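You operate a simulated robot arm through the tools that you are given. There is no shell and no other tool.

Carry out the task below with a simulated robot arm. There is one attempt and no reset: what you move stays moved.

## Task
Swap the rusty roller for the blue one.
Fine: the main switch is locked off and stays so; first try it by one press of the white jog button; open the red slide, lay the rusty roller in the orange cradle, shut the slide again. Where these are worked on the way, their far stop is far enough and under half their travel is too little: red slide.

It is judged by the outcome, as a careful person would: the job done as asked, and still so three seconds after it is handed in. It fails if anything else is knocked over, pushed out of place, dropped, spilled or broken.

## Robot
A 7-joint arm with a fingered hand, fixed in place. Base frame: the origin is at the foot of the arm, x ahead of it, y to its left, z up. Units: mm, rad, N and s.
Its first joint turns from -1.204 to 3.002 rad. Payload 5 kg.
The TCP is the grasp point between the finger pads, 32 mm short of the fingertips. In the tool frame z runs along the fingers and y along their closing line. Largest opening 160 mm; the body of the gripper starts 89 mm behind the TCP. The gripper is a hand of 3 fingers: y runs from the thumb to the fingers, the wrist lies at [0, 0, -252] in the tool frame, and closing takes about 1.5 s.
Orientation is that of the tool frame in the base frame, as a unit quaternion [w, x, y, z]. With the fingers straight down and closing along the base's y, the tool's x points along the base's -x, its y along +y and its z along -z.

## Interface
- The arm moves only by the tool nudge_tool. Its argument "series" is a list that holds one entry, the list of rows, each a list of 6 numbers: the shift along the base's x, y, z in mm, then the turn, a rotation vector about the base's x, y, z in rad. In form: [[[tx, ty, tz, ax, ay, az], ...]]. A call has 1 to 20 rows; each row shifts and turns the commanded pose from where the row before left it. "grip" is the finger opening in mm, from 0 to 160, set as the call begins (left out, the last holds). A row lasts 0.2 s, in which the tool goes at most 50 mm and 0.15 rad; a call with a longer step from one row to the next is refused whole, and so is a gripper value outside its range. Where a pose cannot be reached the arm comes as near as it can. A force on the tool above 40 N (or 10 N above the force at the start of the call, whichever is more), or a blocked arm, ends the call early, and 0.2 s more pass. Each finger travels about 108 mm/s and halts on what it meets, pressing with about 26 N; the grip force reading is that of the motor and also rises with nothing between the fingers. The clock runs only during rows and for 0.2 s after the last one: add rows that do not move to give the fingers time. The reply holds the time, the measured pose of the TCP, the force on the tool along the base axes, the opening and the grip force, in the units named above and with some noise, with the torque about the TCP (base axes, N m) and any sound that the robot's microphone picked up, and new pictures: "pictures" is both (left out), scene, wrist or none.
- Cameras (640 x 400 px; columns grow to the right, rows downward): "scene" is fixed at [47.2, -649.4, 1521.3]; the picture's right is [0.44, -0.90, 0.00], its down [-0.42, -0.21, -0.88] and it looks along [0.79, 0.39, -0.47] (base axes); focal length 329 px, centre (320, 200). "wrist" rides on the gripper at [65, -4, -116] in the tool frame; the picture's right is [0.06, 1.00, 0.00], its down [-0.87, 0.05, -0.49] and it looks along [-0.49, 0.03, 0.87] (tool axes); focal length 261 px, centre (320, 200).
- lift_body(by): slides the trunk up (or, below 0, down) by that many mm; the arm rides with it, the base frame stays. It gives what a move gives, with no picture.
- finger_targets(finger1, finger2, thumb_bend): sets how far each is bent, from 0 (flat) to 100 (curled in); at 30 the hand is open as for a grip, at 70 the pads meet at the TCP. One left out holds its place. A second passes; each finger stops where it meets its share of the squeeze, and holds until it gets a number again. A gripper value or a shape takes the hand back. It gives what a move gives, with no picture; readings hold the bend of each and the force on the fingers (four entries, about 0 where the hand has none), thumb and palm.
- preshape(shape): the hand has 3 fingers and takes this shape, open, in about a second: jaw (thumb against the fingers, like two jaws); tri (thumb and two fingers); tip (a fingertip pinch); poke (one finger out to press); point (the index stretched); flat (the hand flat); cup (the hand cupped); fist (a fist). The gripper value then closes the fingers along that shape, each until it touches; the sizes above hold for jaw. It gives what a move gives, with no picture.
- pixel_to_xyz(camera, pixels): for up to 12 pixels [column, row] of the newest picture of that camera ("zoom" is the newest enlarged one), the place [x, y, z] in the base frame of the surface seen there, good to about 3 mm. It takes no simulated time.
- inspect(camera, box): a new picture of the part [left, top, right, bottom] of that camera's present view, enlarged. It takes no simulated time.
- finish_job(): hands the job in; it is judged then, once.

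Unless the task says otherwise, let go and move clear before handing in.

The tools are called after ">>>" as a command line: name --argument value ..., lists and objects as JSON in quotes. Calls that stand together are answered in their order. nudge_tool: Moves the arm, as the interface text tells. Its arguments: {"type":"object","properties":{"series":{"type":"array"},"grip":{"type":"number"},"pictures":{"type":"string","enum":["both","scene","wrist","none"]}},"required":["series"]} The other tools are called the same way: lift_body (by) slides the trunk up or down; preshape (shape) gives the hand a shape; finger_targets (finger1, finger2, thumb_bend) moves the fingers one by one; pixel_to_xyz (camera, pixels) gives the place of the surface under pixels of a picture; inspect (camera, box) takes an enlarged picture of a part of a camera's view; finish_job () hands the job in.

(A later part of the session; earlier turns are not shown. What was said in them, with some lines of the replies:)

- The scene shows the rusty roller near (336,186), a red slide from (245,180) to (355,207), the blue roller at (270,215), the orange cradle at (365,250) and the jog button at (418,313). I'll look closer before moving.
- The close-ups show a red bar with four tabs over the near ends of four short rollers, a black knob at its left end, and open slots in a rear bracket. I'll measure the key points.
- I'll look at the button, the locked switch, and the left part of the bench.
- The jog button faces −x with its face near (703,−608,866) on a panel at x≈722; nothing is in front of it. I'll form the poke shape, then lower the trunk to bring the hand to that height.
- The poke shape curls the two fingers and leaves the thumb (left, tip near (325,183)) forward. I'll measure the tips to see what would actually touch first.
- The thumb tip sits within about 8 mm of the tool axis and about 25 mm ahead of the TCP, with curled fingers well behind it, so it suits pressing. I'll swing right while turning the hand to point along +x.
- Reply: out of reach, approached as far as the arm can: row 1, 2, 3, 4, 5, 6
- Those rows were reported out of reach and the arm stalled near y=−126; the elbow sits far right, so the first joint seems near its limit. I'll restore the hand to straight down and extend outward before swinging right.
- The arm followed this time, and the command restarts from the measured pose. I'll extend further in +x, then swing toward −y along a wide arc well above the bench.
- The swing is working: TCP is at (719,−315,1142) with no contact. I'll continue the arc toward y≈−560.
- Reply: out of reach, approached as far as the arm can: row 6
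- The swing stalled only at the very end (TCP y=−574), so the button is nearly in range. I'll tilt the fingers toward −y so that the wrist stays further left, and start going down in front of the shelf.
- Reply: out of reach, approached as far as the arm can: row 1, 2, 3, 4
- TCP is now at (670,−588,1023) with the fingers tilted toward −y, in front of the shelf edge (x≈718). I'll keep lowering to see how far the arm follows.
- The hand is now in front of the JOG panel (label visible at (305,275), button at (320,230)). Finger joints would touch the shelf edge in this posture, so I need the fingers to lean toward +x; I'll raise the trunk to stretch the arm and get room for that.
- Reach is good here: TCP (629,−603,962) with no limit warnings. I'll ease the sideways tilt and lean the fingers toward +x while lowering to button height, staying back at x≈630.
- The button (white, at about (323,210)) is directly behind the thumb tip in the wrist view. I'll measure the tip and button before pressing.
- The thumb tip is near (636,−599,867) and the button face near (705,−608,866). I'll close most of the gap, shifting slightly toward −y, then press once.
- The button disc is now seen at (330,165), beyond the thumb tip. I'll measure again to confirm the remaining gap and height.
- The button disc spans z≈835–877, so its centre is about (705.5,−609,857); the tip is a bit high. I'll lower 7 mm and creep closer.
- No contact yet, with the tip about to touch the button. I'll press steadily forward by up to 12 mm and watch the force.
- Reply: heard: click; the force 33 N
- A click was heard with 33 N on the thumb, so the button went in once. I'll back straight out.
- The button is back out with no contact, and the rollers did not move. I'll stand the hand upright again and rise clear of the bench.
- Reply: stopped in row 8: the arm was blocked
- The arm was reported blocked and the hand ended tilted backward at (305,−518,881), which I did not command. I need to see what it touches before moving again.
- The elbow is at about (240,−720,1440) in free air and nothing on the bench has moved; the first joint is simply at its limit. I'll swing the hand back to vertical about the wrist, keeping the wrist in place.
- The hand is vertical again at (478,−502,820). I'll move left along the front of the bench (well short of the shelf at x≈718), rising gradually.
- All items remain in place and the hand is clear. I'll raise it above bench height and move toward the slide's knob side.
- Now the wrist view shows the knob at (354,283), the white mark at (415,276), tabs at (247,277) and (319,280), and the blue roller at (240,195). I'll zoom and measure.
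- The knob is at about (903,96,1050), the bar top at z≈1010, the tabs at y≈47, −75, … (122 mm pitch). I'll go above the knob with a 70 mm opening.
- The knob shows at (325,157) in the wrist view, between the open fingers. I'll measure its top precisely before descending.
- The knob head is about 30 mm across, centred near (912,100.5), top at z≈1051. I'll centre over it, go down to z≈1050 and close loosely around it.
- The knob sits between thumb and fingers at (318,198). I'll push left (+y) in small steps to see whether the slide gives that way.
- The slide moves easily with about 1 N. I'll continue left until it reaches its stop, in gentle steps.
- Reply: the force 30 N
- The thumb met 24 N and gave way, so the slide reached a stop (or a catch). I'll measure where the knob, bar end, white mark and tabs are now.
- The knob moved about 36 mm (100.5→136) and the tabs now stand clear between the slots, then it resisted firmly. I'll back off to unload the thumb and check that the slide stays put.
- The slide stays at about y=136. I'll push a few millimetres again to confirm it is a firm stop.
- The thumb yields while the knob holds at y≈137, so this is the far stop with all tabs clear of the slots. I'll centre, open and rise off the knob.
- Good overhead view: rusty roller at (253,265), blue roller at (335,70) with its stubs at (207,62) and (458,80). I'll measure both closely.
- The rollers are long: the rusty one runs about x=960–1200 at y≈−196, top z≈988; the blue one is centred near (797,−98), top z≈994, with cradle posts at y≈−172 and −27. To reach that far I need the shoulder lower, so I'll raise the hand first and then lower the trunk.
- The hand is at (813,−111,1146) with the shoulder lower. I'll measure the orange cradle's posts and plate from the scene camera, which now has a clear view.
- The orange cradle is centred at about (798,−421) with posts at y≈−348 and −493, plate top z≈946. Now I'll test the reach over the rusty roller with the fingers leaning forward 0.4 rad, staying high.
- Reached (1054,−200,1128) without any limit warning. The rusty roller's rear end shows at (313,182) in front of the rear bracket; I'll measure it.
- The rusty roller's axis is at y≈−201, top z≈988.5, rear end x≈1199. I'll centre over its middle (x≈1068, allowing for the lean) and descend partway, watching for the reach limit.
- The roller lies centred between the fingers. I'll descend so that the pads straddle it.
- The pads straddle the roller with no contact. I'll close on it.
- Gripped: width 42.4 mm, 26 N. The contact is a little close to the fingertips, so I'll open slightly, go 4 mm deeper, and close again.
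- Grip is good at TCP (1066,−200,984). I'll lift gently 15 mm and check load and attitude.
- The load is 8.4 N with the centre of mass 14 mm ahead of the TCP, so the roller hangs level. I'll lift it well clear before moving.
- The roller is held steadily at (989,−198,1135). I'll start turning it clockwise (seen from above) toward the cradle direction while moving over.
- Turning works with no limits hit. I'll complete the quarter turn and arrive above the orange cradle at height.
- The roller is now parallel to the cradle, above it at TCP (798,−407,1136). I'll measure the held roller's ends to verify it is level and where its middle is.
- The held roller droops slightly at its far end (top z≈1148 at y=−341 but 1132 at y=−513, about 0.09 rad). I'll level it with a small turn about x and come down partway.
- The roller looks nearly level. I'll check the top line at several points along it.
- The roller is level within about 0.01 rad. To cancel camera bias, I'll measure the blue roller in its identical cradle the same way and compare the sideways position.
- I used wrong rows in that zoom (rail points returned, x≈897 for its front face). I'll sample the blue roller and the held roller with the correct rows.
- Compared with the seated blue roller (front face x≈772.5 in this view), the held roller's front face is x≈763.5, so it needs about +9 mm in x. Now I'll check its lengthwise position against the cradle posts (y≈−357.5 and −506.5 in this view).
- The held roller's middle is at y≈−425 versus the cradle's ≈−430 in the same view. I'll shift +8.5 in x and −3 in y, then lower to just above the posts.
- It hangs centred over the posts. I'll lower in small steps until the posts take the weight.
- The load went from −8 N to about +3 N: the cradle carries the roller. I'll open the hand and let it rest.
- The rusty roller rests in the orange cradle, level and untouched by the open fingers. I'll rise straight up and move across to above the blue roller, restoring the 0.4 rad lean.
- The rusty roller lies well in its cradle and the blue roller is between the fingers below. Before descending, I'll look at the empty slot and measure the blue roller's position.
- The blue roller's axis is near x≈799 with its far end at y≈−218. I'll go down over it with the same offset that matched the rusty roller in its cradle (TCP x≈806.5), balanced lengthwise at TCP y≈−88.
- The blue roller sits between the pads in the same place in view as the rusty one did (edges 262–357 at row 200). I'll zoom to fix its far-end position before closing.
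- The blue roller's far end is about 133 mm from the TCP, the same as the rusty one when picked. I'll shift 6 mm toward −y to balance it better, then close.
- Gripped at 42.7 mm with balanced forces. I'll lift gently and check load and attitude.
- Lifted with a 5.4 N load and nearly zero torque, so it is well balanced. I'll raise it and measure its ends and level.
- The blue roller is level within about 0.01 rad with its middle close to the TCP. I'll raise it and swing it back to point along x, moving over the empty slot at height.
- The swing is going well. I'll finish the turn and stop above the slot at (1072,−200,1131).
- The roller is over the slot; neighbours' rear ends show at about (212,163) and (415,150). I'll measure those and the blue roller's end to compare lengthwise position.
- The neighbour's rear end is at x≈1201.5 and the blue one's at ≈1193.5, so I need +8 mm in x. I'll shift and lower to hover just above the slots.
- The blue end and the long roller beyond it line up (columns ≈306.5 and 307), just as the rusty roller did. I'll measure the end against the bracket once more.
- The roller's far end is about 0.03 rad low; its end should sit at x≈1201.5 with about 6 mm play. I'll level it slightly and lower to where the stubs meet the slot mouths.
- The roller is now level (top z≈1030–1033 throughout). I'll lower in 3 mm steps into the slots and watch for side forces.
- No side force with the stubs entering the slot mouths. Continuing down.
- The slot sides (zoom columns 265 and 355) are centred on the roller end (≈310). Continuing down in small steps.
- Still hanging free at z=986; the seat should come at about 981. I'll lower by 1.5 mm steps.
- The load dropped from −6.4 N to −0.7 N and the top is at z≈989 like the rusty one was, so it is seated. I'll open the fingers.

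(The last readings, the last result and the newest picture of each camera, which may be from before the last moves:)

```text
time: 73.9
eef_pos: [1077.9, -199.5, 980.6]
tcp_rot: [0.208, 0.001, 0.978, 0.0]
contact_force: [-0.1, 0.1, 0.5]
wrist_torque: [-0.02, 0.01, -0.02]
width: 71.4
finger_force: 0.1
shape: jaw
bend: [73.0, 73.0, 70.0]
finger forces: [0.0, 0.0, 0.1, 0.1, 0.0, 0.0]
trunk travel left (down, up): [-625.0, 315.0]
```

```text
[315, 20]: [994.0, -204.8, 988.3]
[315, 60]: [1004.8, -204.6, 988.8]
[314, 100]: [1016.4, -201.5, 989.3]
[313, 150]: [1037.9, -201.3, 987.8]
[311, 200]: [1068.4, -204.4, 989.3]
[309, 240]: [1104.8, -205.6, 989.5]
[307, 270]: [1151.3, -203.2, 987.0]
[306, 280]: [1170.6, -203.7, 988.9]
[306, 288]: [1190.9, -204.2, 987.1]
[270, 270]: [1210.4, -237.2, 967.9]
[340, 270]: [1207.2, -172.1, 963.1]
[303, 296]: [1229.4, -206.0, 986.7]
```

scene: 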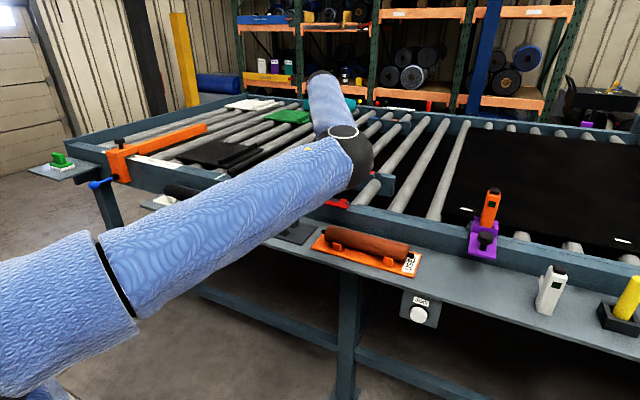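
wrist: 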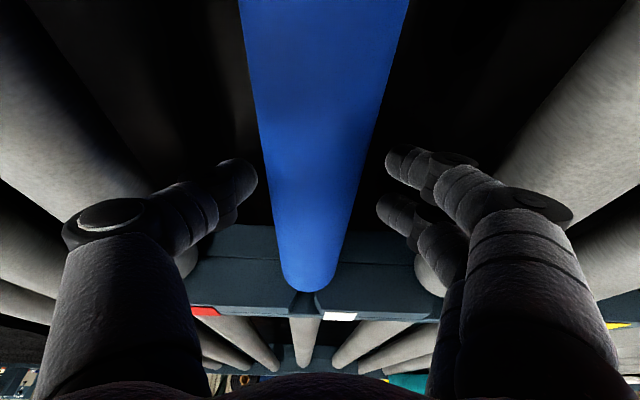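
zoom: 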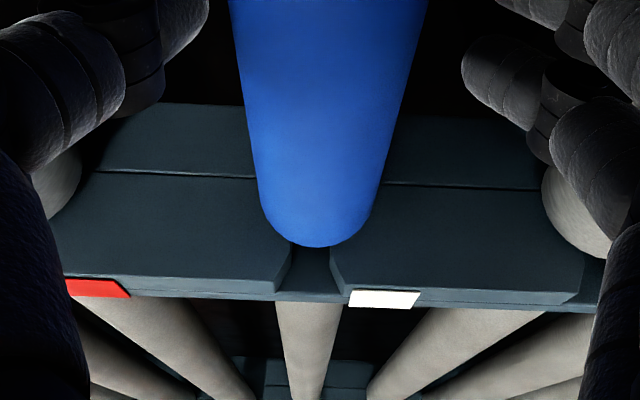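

After release the roller's top is z≈987–989 along its whole length: fully seated with the rear stub in the white-tag slot. I'll rise straight up and view the result.

>>> nudge_tool --series '[[[0, 0, 15, 0, 0, 0], [0, 0, 30, 0, 0, 0], [0, 0, 40, 0, 0, 0], [-10, 5, 40, 0, 0.02, 0], [-25, 20, 20, 0, 0.1, 0], [-30, 30, 0, 0, 0.1, 0], [-30, 35, 0, 0, 0.1, 0], [-30, 35, 0, 0, 0.1, 0]]]' --pictures "both"

>>> inspect --camera "scene" --box '[230, 140, 420, 260]'

```text
time: 75.7
eef_pos: [950.3, -73.4, 1125.8]
tcp_rot: [-0.001, 0.002, 1.0, 0.001]
contact_force: [-0.2, 0.8, -0.1]
wrist_torque: [-0.03, -0.02, -0.01]
width: 71.5
finger_force: 0.0
shape: jaw
bend: [73.0, 73.0, 70.0]
finger forces: [0.1, 0.0, 0.1, 0.1, 0.1, 0.0]
trunk travel left (down, up): [-625.0, 315.0]
```

scene: 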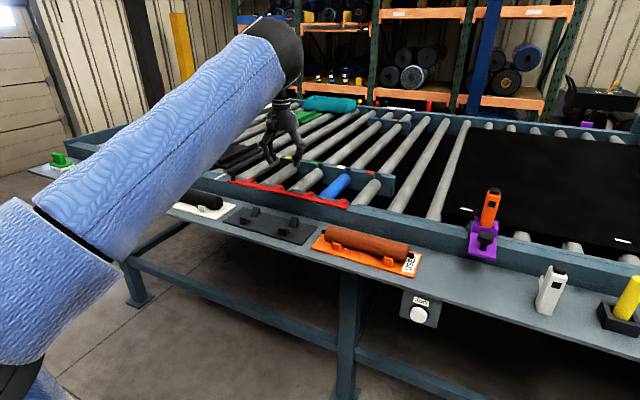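
wrist: 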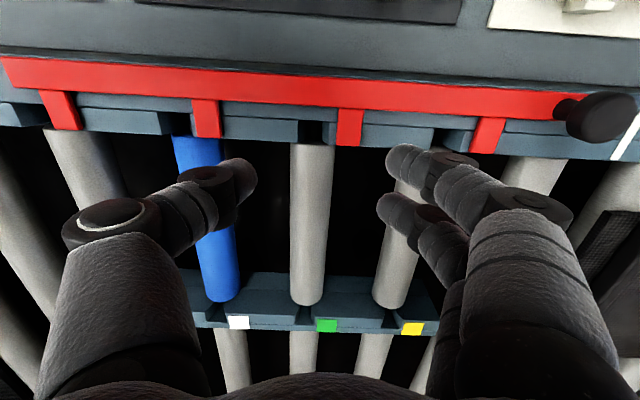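

```text
3.33 times, centred on (325, 200) of scene
```

zoom: 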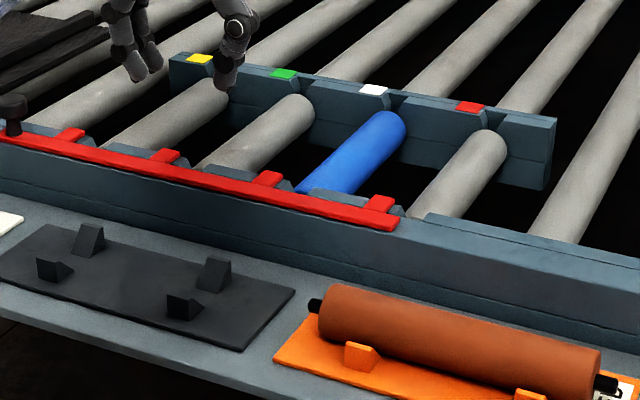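

The blue roller lies level with its neighbours. I'll check its front end at the rail slot and find the knob before shutting the slide.

>>> inspect --camera "wrist" --box '[100, 60, 360, 220]'

>>> pixel_to_xyz --camera "wrist" --pixels '[[197, 145], [210, 230], [220, 285], [310, 160], [310, 230], [309, 290], [595, 115], [610, 105], [90, 150], [185, 127], [312, 128], [440, 135]]'

```text
2.46 times, centred on (230, 140) of wrist
```

zoom: 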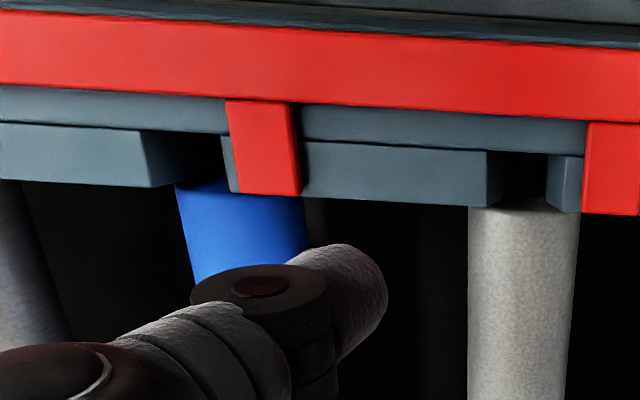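

```text
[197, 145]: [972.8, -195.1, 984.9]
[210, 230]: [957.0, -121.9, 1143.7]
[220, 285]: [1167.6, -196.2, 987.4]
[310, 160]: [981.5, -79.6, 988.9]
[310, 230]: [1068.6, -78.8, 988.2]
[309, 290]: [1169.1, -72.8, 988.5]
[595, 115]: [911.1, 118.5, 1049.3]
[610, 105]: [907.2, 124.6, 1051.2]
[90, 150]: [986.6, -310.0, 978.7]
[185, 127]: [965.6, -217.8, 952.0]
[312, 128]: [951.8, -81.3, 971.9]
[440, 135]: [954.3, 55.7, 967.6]
```

Both ends look seated in their slots like the neighbours. I'll move over the knob (about (912,137)) to shut the slide.

>>> nudge_tool --series '[[[-10, 43, 0, 0, 0, 0], [-10, 43, 0, 0, 0, 0], [-9, 43, 0, 0, 0, 0], [-9, 43, 0, 0, 0, 0], [0, 40, 0, 0, 0, 0]]]' --pictures "wrist"

>>> pixel_to_xyz --camera "wrist" --pixels '[[318, 150], [300, 155], [335, 155], [318, 140], [318, 165]]'

```text
time: 76.9
eef_pos: [914.5, 137.9, 1125.9]
tcp_rot: [-0.002, 0.001, 1.0, -0.001]
contact_force: [0.0, 0.6, 1.0]
wrist_torque: [-0.05, 0.0, 0.03]
width: 71.7
finger_force: 0.1
shape: jaw
bend: [73.0, 73.0, 70.0]
finger forces: [0.0, 0.0, 0.1, 0.1, 0.0, 0.0]
trunk travel left (down, up): [-625.0, 315.0]
```

wrist: 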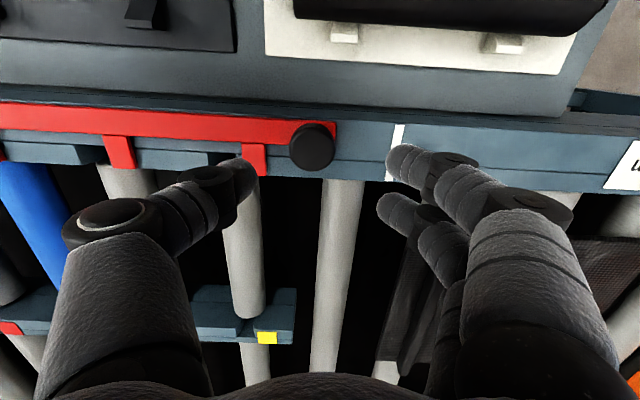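

```text
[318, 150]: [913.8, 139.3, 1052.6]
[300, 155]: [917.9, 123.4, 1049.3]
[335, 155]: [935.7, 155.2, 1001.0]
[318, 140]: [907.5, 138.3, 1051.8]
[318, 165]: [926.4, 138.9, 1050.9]
```

The knob is at about (912,135) under the open hand. I'll go down around it and close loosely.

>>> nudge_tool --series '[[[-3, 0, -30, 0, 0, 0], [0, 0, -30, 0, 0, 0], [0, 0, -16, 0, 0, 0], [0, 0, 0, 0, 0, 0]]]' --pictures "none"

>>> nudge_tool --series '[[[0, 0, 0, 0, 0, 0], [0, 0, 0, 0, 0, 0], [0, 0, 0, 0, 0, 0]]]' --grip 40 --pictures "wrist"

```text
time: 77.9
eef_pos: [910.4, 138.8, 1050.8]
tcp_rot: [-0.001, 0.001, 1.0, -0.001]
contact_force: [0.4, -0.8, 1.1]
wrist_torque: [-0.02, -0.04, -0.01]
width: 71.6
finger_force: 0.2
shape: jaw
bend: [73.0, 73.0, 70.0]
finger forces: [0.0, 0.1, 0.0, 0.0, 0.0, 0.0]
trunk travel left (down, up): [-625.0, 315.0]
```

```text
time: 78.7
eef_pos: [911.3, 138.4, 1050.6]
tcp_rot: [0.0, 0.0, 1.0, 0.0]
contact_force: [0.3, -1.6, -0.7]
wrist_torque: [0.01, 0.04, 0.03]
width: 41.5
finger_force: 0.1
shape: jaw
bend: [73.0, 73.0, 70.0]
finger forces: [0.0, 0.0, 0.0, 0.0, 0.9, 0.0]
trunk travel left (down, up): [-625.0, 315.0]
```

wrist: 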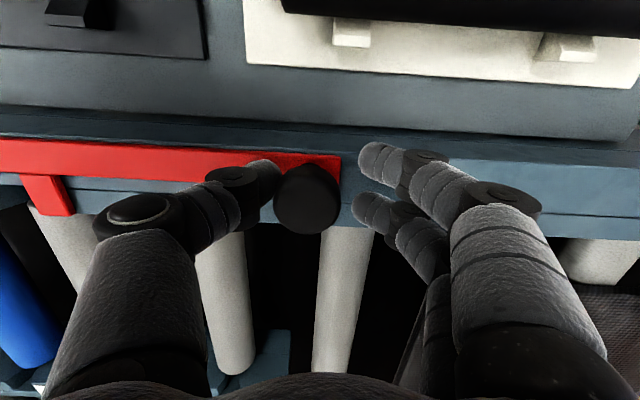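

The knob is caged. I'll push it right (−y) in gentle steps to shut the slide.

>>> nudge_tool --series '[[[0, -8, 0, 0, 0, 0], [0, -8, 0, 0, 0, 0], [0, -8, 0, 0, 0, 0], [0, -8, 0, 0, 0, 0]]]' --pictures "wrist"

```text
time: 79.7
eef_pos: [911.2, 105.0, 1048.4]
tcp_rot: [0.0, 0.001, 1.0, 0.0]
contact_force: [0.3, 0.6, 0.1]
wrist_torque: [0.01, 0.03, 0.01]
width: 41.0
finger_force: 0.1
shape: jaw
bend: [73.0, 73.0, 70.0]
finger forces: [0.0, 1.1, 0.1, 0.1, 0.0, 0.0]
trunk travel left (down, up): [-625.0, 315.0]
```

wrist: 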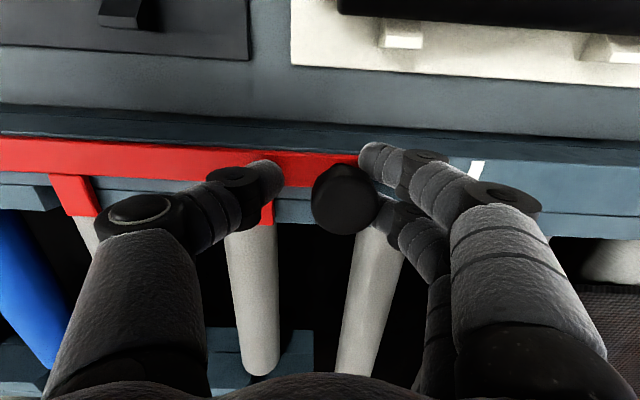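

The slide is moving with about 1 N. A few more millimetres to its closed stop.

>>> nudge_tool --series '[[[0, -3, 0, 0, 0, 0], [0, -3, 0, 0, 0, 0], [0, -3, 0, 0, 0, 0], [0, -3, 0, 0, 0, 0], [0, -2, 0, 0, 0, 0]]]' --pictures "wrist"

>>> pixel_to_xyz --camera "wrist" --pixels '[[340, 185], [345, 200], [365, 195], [320, 195], [75, 195], [265, 215], [370, 160]]'

```text
time: 80.9
eef_pos: [911.4, 90.7, 1049.9]
tcp_rot: [0.0, 0.001, 1.0, 0.001]
contact_force: [-0.3, -0.4, -0.1]
wrist_torque: [0.01, 0.03, -0.01]
width: 40.3
finger_force: 0.1
shape: jaw
bend: [73.0, 73.0, 70.0]
finger forces: [0.0, 0.1, 0.0, 0.1, 0.1, 0.0]
trunk travel left (down, up): [-625.0, 315.0]
```

wrist: 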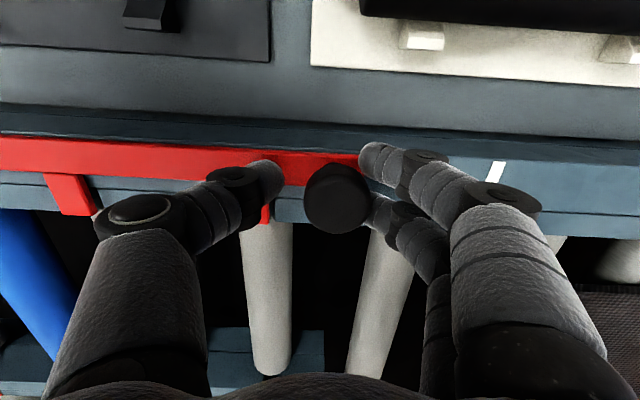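

```text
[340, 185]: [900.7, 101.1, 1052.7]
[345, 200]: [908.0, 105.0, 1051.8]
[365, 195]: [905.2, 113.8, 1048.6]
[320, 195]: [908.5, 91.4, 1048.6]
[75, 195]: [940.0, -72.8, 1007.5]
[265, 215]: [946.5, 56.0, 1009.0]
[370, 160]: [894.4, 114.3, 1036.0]
```

The knob is at about y≈102 and the closed position was ≈100.5. I'll press a little further until it meets the stop.

>>> nudge_tool --series '[[[0, -2, 0, 0, 0, 0], [0, -2, 0, 0, 0, 0], [0, -2, 0, 0, 0, 0], [0, 0, 0, 0, 0, 0]]]' --pictures "wrist"

>>> pixel_to_xyz --camera "wrist" --pixels '[[345, 185], [350, 200], [370, 195], [325, 195], [80, 195], [60, 190], [360, 160]]'

```text
time: 81.9
eef_pos: [912.0, 86.4, 1050.4]
tcp_rot: [-0.001, 0.0, 1.0, 0.0]
contact_force: [0.3, 1.8, -0.2]
wrist_torque: [-0.02, 0.03, 0.05]
width: 41.2
finger_force: 0.0
shape: jaw
bend: [73.0, 73.0, 70.0]
finger forces: [0.1, 1.7, 0.1, 0.0, 0.0, 0.0]
trunk travel left (down, up): [-625.0, 315.0]
```

wrist: 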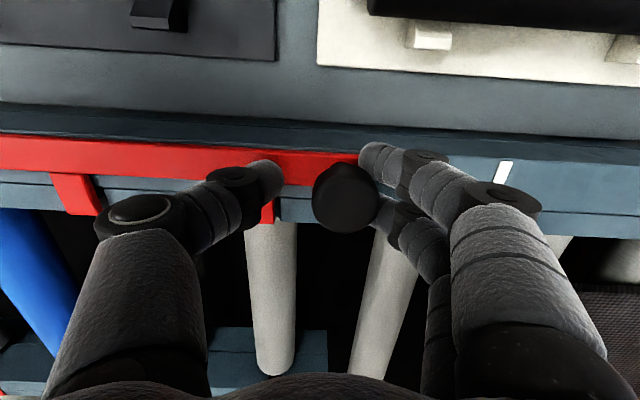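

```text
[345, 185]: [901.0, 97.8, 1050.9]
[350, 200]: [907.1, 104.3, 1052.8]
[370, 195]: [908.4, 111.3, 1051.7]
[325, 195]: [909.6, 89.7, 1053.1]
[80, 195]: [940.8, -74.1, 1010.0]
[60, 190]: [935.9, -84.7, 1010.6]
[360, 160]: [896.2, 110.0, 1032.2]
```

Knob ≈100.5, force 1.8 N. A few more millimetres to feel the stop firmly.

>>> nudge_tool --series '[[[0, -2, 0, 0, 0, 0], [0, -2, 0, 0, 0, 0], [0, -2, 0, 0, 0, 0], [0, 0, 0, 0, 0, 0]]]' --pictures "wrist"

>>> pixel_to_xyz --camera "wrist" --pixels '[[350, 185], [355, 200], [375, 195], [330, 195], [85, 195], [65, 190]]'

```text
time: 82.9
eef_pos: [911.4, 81.6, 1050.1]
tcp_rot: [-0.001, 0.001, 1.0, -0.001]
contact_force: [0.7, 6.1, -0.3]
wrist_torque: [0.1, -0.03, -0.05]
width: 42.4
finger_force: 0.0
shape: jaw
bend: [73.0, 72.0, 70.0]
finger forces: [1.1, 4.2, 0.0, 0.1, 0.0, 0.0]
trunk travel left (down, up): [-625.0, 315.0]
```

wrist: 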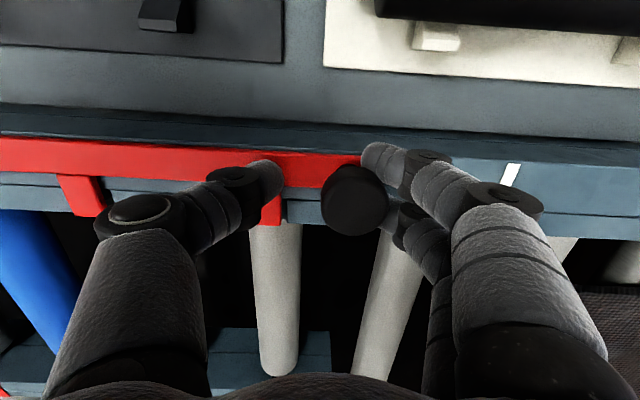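

```text
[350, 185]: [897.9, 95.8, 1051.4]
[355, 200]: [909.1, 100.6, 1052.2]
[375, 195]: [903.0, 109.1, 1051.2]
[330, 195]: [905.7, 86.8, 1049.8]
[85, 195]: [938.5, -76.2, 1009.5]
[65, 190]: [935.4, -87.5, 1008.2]
```

Force climbs to 6 N while the fingers flex, so the stop seems reached. One more small push to confirm that the knob no longer moves.

>>> nudge_tool --series '[[[0, -2, 0, 0, 0, 0], [0, -2, 0, 0, 0, 0], [0, -2, 0, 0, 0, 0], [0, 0, 0, 0, 0, 0]]]' --pictures "wrist"

>>> pixel_to_xyz --camera "wrist" --pixels '[[355, 185], [360, 200], [380, 195], [340, 195], [90, 195], [70, 190]]'

```text
time: 83.9
eef_pos: [911.5, 75.3, 1050.7]
tcp_rot: [-0.001, 0.0, 1.0, 0.0]
contact_force: [0.3, 13.3, -0.4]
wrist_torque: [0.12, 0.02, 0.03]
width: 46.3
finger_force: 0.0
shape: jaw
bend: [72.0, 71.0, 70.0]
finger forces: [4.3, 7.1, 0.0, 0.0, 0.0, 0.0]
trunk travel left (down, up): [-625.0, 315.0]
```

wrist: 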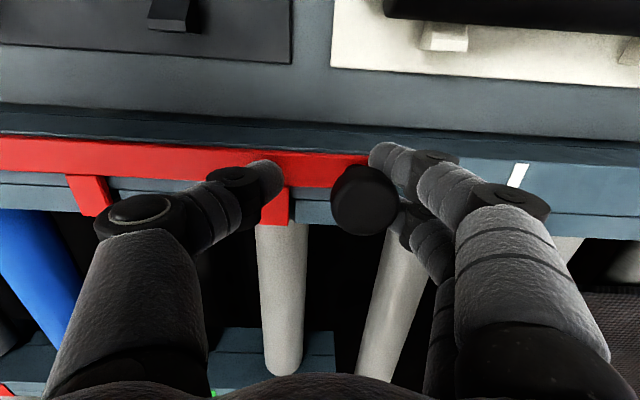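

```text
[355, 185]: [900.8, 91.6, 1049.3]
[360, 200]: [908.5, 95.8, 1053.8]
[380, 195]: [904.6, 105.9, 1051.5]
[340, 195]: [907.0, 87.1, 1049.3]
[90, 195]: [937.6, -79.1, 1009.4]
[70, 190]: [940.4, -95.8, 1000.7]
```

Force rose to 13 N with the knob staying at about y=98: the slide is against its closed stop. I'll centre the hand without touching, open, and rise.

>>> nudge_tool --series '[[[0, 8, 0, 0, 0, 0], [0, 9, 0, 0, 0, 0], [0, 0, 0, 0, 0, 0]]]' --pictures "none"

>>> nudge_tool --series '[[[0, 0, 0, 0, 0, 0], [0, 3, 0, 0, 0, 0], [0, 0, 0, 0, 0, 0], [0, 0, 25, 0, 0, 0], [0, 0, 35, 0, 0, 0], [-10, 0, 40, 0, 0, 0]]]' --grip 74 --pictures "both"

```text
time: 84.7
eef_pos: [911.8, 91.4, 1050.1]
tcp_rot: [0.0, 0.002, 1.0, 0.0]
contact_force: [-0.2, -0.4, 0.0]
wrist_torque: [0.02, 0.0, -0.02]
width: 40.2
finger_force: 0.1
shape: jaw
bend: [73.0, 73.0, 70.0]
finger forces: [0.0, 0.1, 0.0, 0.1, 0.0, 0.1]
trunk travel left (down, up): [-625.0, 315.0]
```

```text
time: 86.1
eef_pos: [900.6, 93.6, 1151.6]
tcp_rot: [0.0, 0.001, 1.0, 0.0]
contact_force: [-0.6, -0.7, 0.4]
wrist_torque: [-0.02, -0.05, 0.02]
width: 73.4
finger_force: 0.1
shape: jaw
bend: [73.0, 73.0, 70.0]
finger forces: [0.0, 0.0, 0.0, 0.0, 0.0, 0.1]
trunk travel left (down, up): [-625.0, 315.0]
```

scene: 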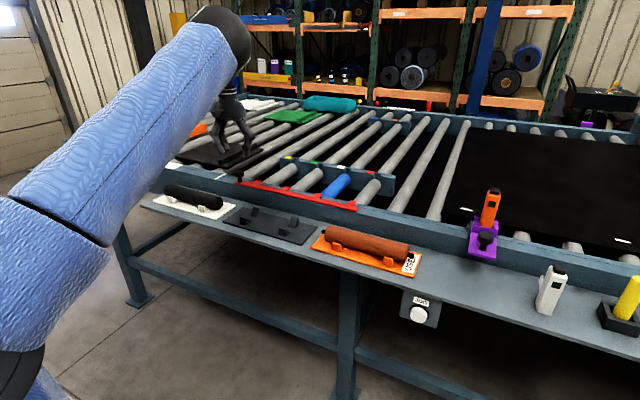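
wrist: 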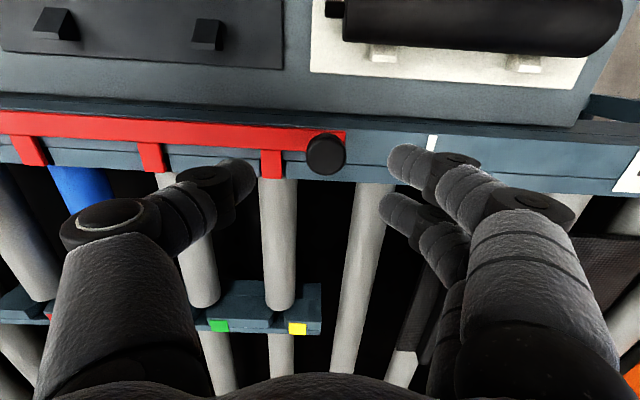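

The slide is shut again and the hand is clear. I'll compare with the very first close-up and check all the items.

>>> inspect --camera "scene" --box '[225, 150, 385, 250]'

>>> inspect --camera "scene" --box '[220, 140, 440, 280]'

>>> inspect --camera "scene" --box '[430, 170, 640, 350]'

>>> pixel_to_xyz --camera "wrist" --pixels '[[325, 148], [308, 152], [343, 152], [272, 165], [151, 155], [326, 165], [278, 230]]'

```text
4.00 times, centred on (305, 200) of scene
```

zoom: 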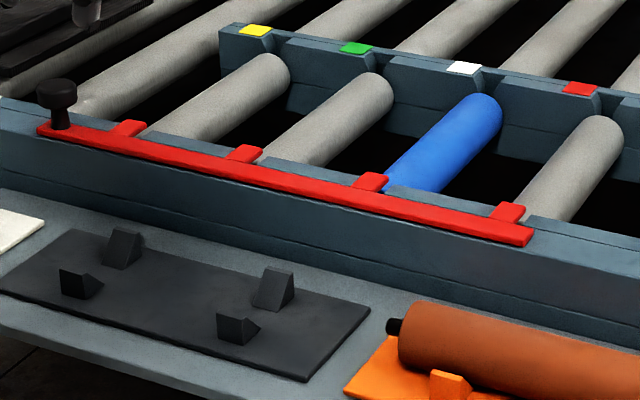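

```text
2.86 times, centred on (330, 210) of scene
```

zoom: 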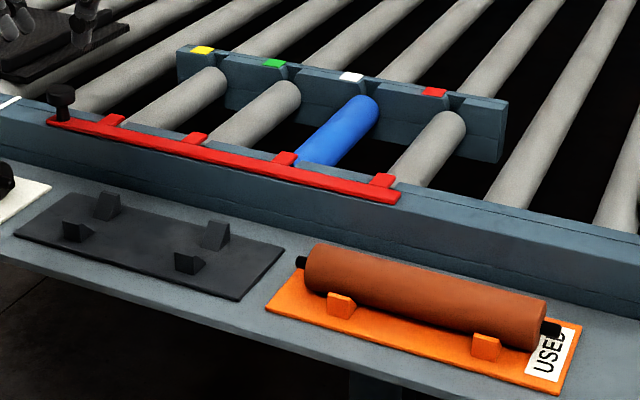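

```text
2.22 times, centred on (535, 260) of scene
```

zoom: 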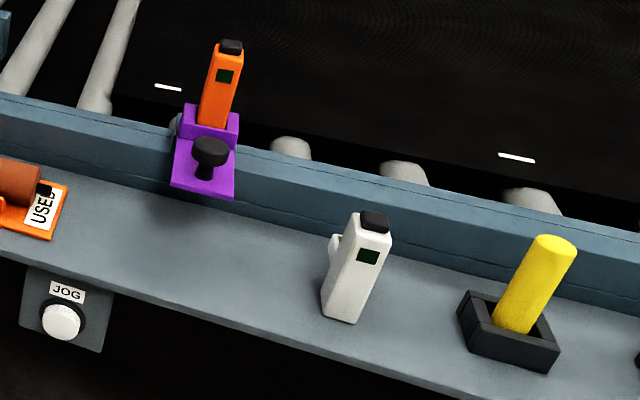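

```text
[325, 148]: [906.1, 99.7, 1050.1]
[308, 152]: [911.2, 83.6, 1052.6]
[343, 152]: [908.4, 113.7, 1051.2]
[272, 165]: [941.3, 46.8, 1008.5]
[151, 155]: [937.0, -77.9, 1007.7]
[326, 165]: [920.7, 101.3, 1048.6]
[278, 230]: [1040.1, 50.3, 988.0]
```

Everything matches the first picture: knob, bar and tabs are back in place, blue sits where rusty was, rusty rests in the orange cradle, and nothing else has moved. I'll pull the hand back clear and take a last look.

>>> nudge_tool --series '[[[-20, -5, 40, 0, 0, 0], [-30, -5, 35, 0, 0, 0], [-40, -5, 25, 0, 0, 0], [-45, -5, 10, 0, 0, 0], [-45, -5, 0, 0, 0, 0], [0, 0, 0, 0, 0, 0]]]' --pictures "both"

>>> inspect --camera "scene" --box '[20, 80, 320, 260]'

```text
time: 87.5
eef_pos: [721.8, 69.0, 1258.1]
tcp_rot: [-0.001, 0.001, 1.0, 0.0]
contact_force: [0.8, 1.0, 0.5]
wrist_torque: [-0.01, -0.03, -0.01]
width: 73.7
finger_force: 0.0
shape: jaw
bend: [73.0, 73.0, 70.0]
finger forces: [0.0, 0.1, 0.1, 0.1, 0.1, 0.1]
trunk travel left (down, up): [-625.0, 315.0]
```

scene: 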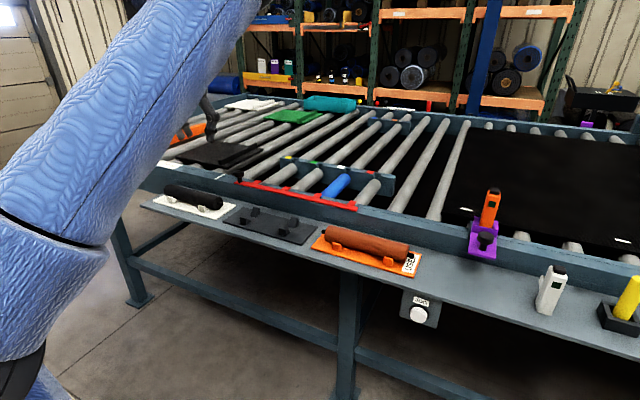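
wrist: 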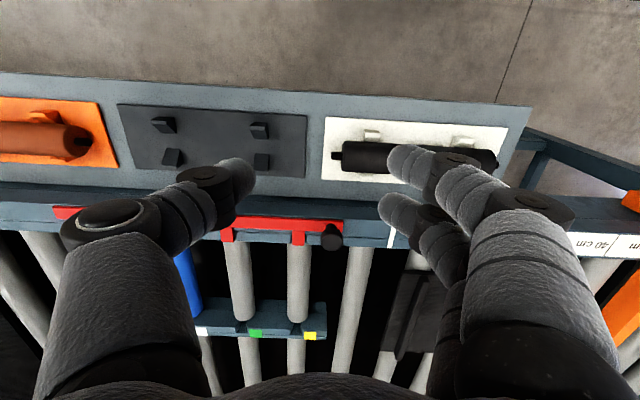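

```text
2.13 times, centred on (170, 170) of scene
```

zoom: 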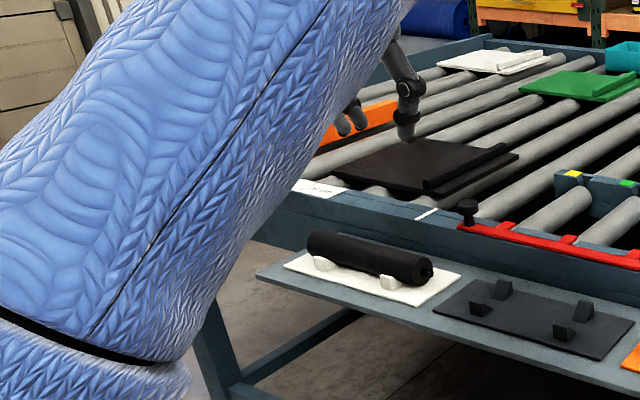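

The last pictures show the blue roller at (336,185) in the white-tag slot, the rusty roller in the orange cradle at (365,247), the red slide shut, and everything else where it was. The hand is open and clear at (722,69,1258), so I'm handing the job in.

>>> finish_job

```text
The job is handed in.
```

The job is handed in. The blue roller now sits where the rusty one was, and the rusty roller rests in the orange cradle. I don't have the judge's verdict.

- **Jog test:** I pressed the white jog button once before starting. It clicked and nothing on the conveyor moved. I did not touch the main switch.
- **Red slide:** I pushed it to its far stop, about 37 mm, so the tabs cleared the slots. After the swap I pushed it back against its closed stop.
- **Rollers:** The blue roller lies level with its neighbours, both ends in their slots. The rusty roller lies level in the orange cradle.
- **Surroundings:** In the last pictures the tools on the shelf and the black roller in the white cradle look undisturbed. The arm finished with the hand open and clear of the bench.

The arm was blocked once while I backed away from the button, and the hand swung backward in front of the bench. It touched nothing on the bench, and I brought it back upright before going on.
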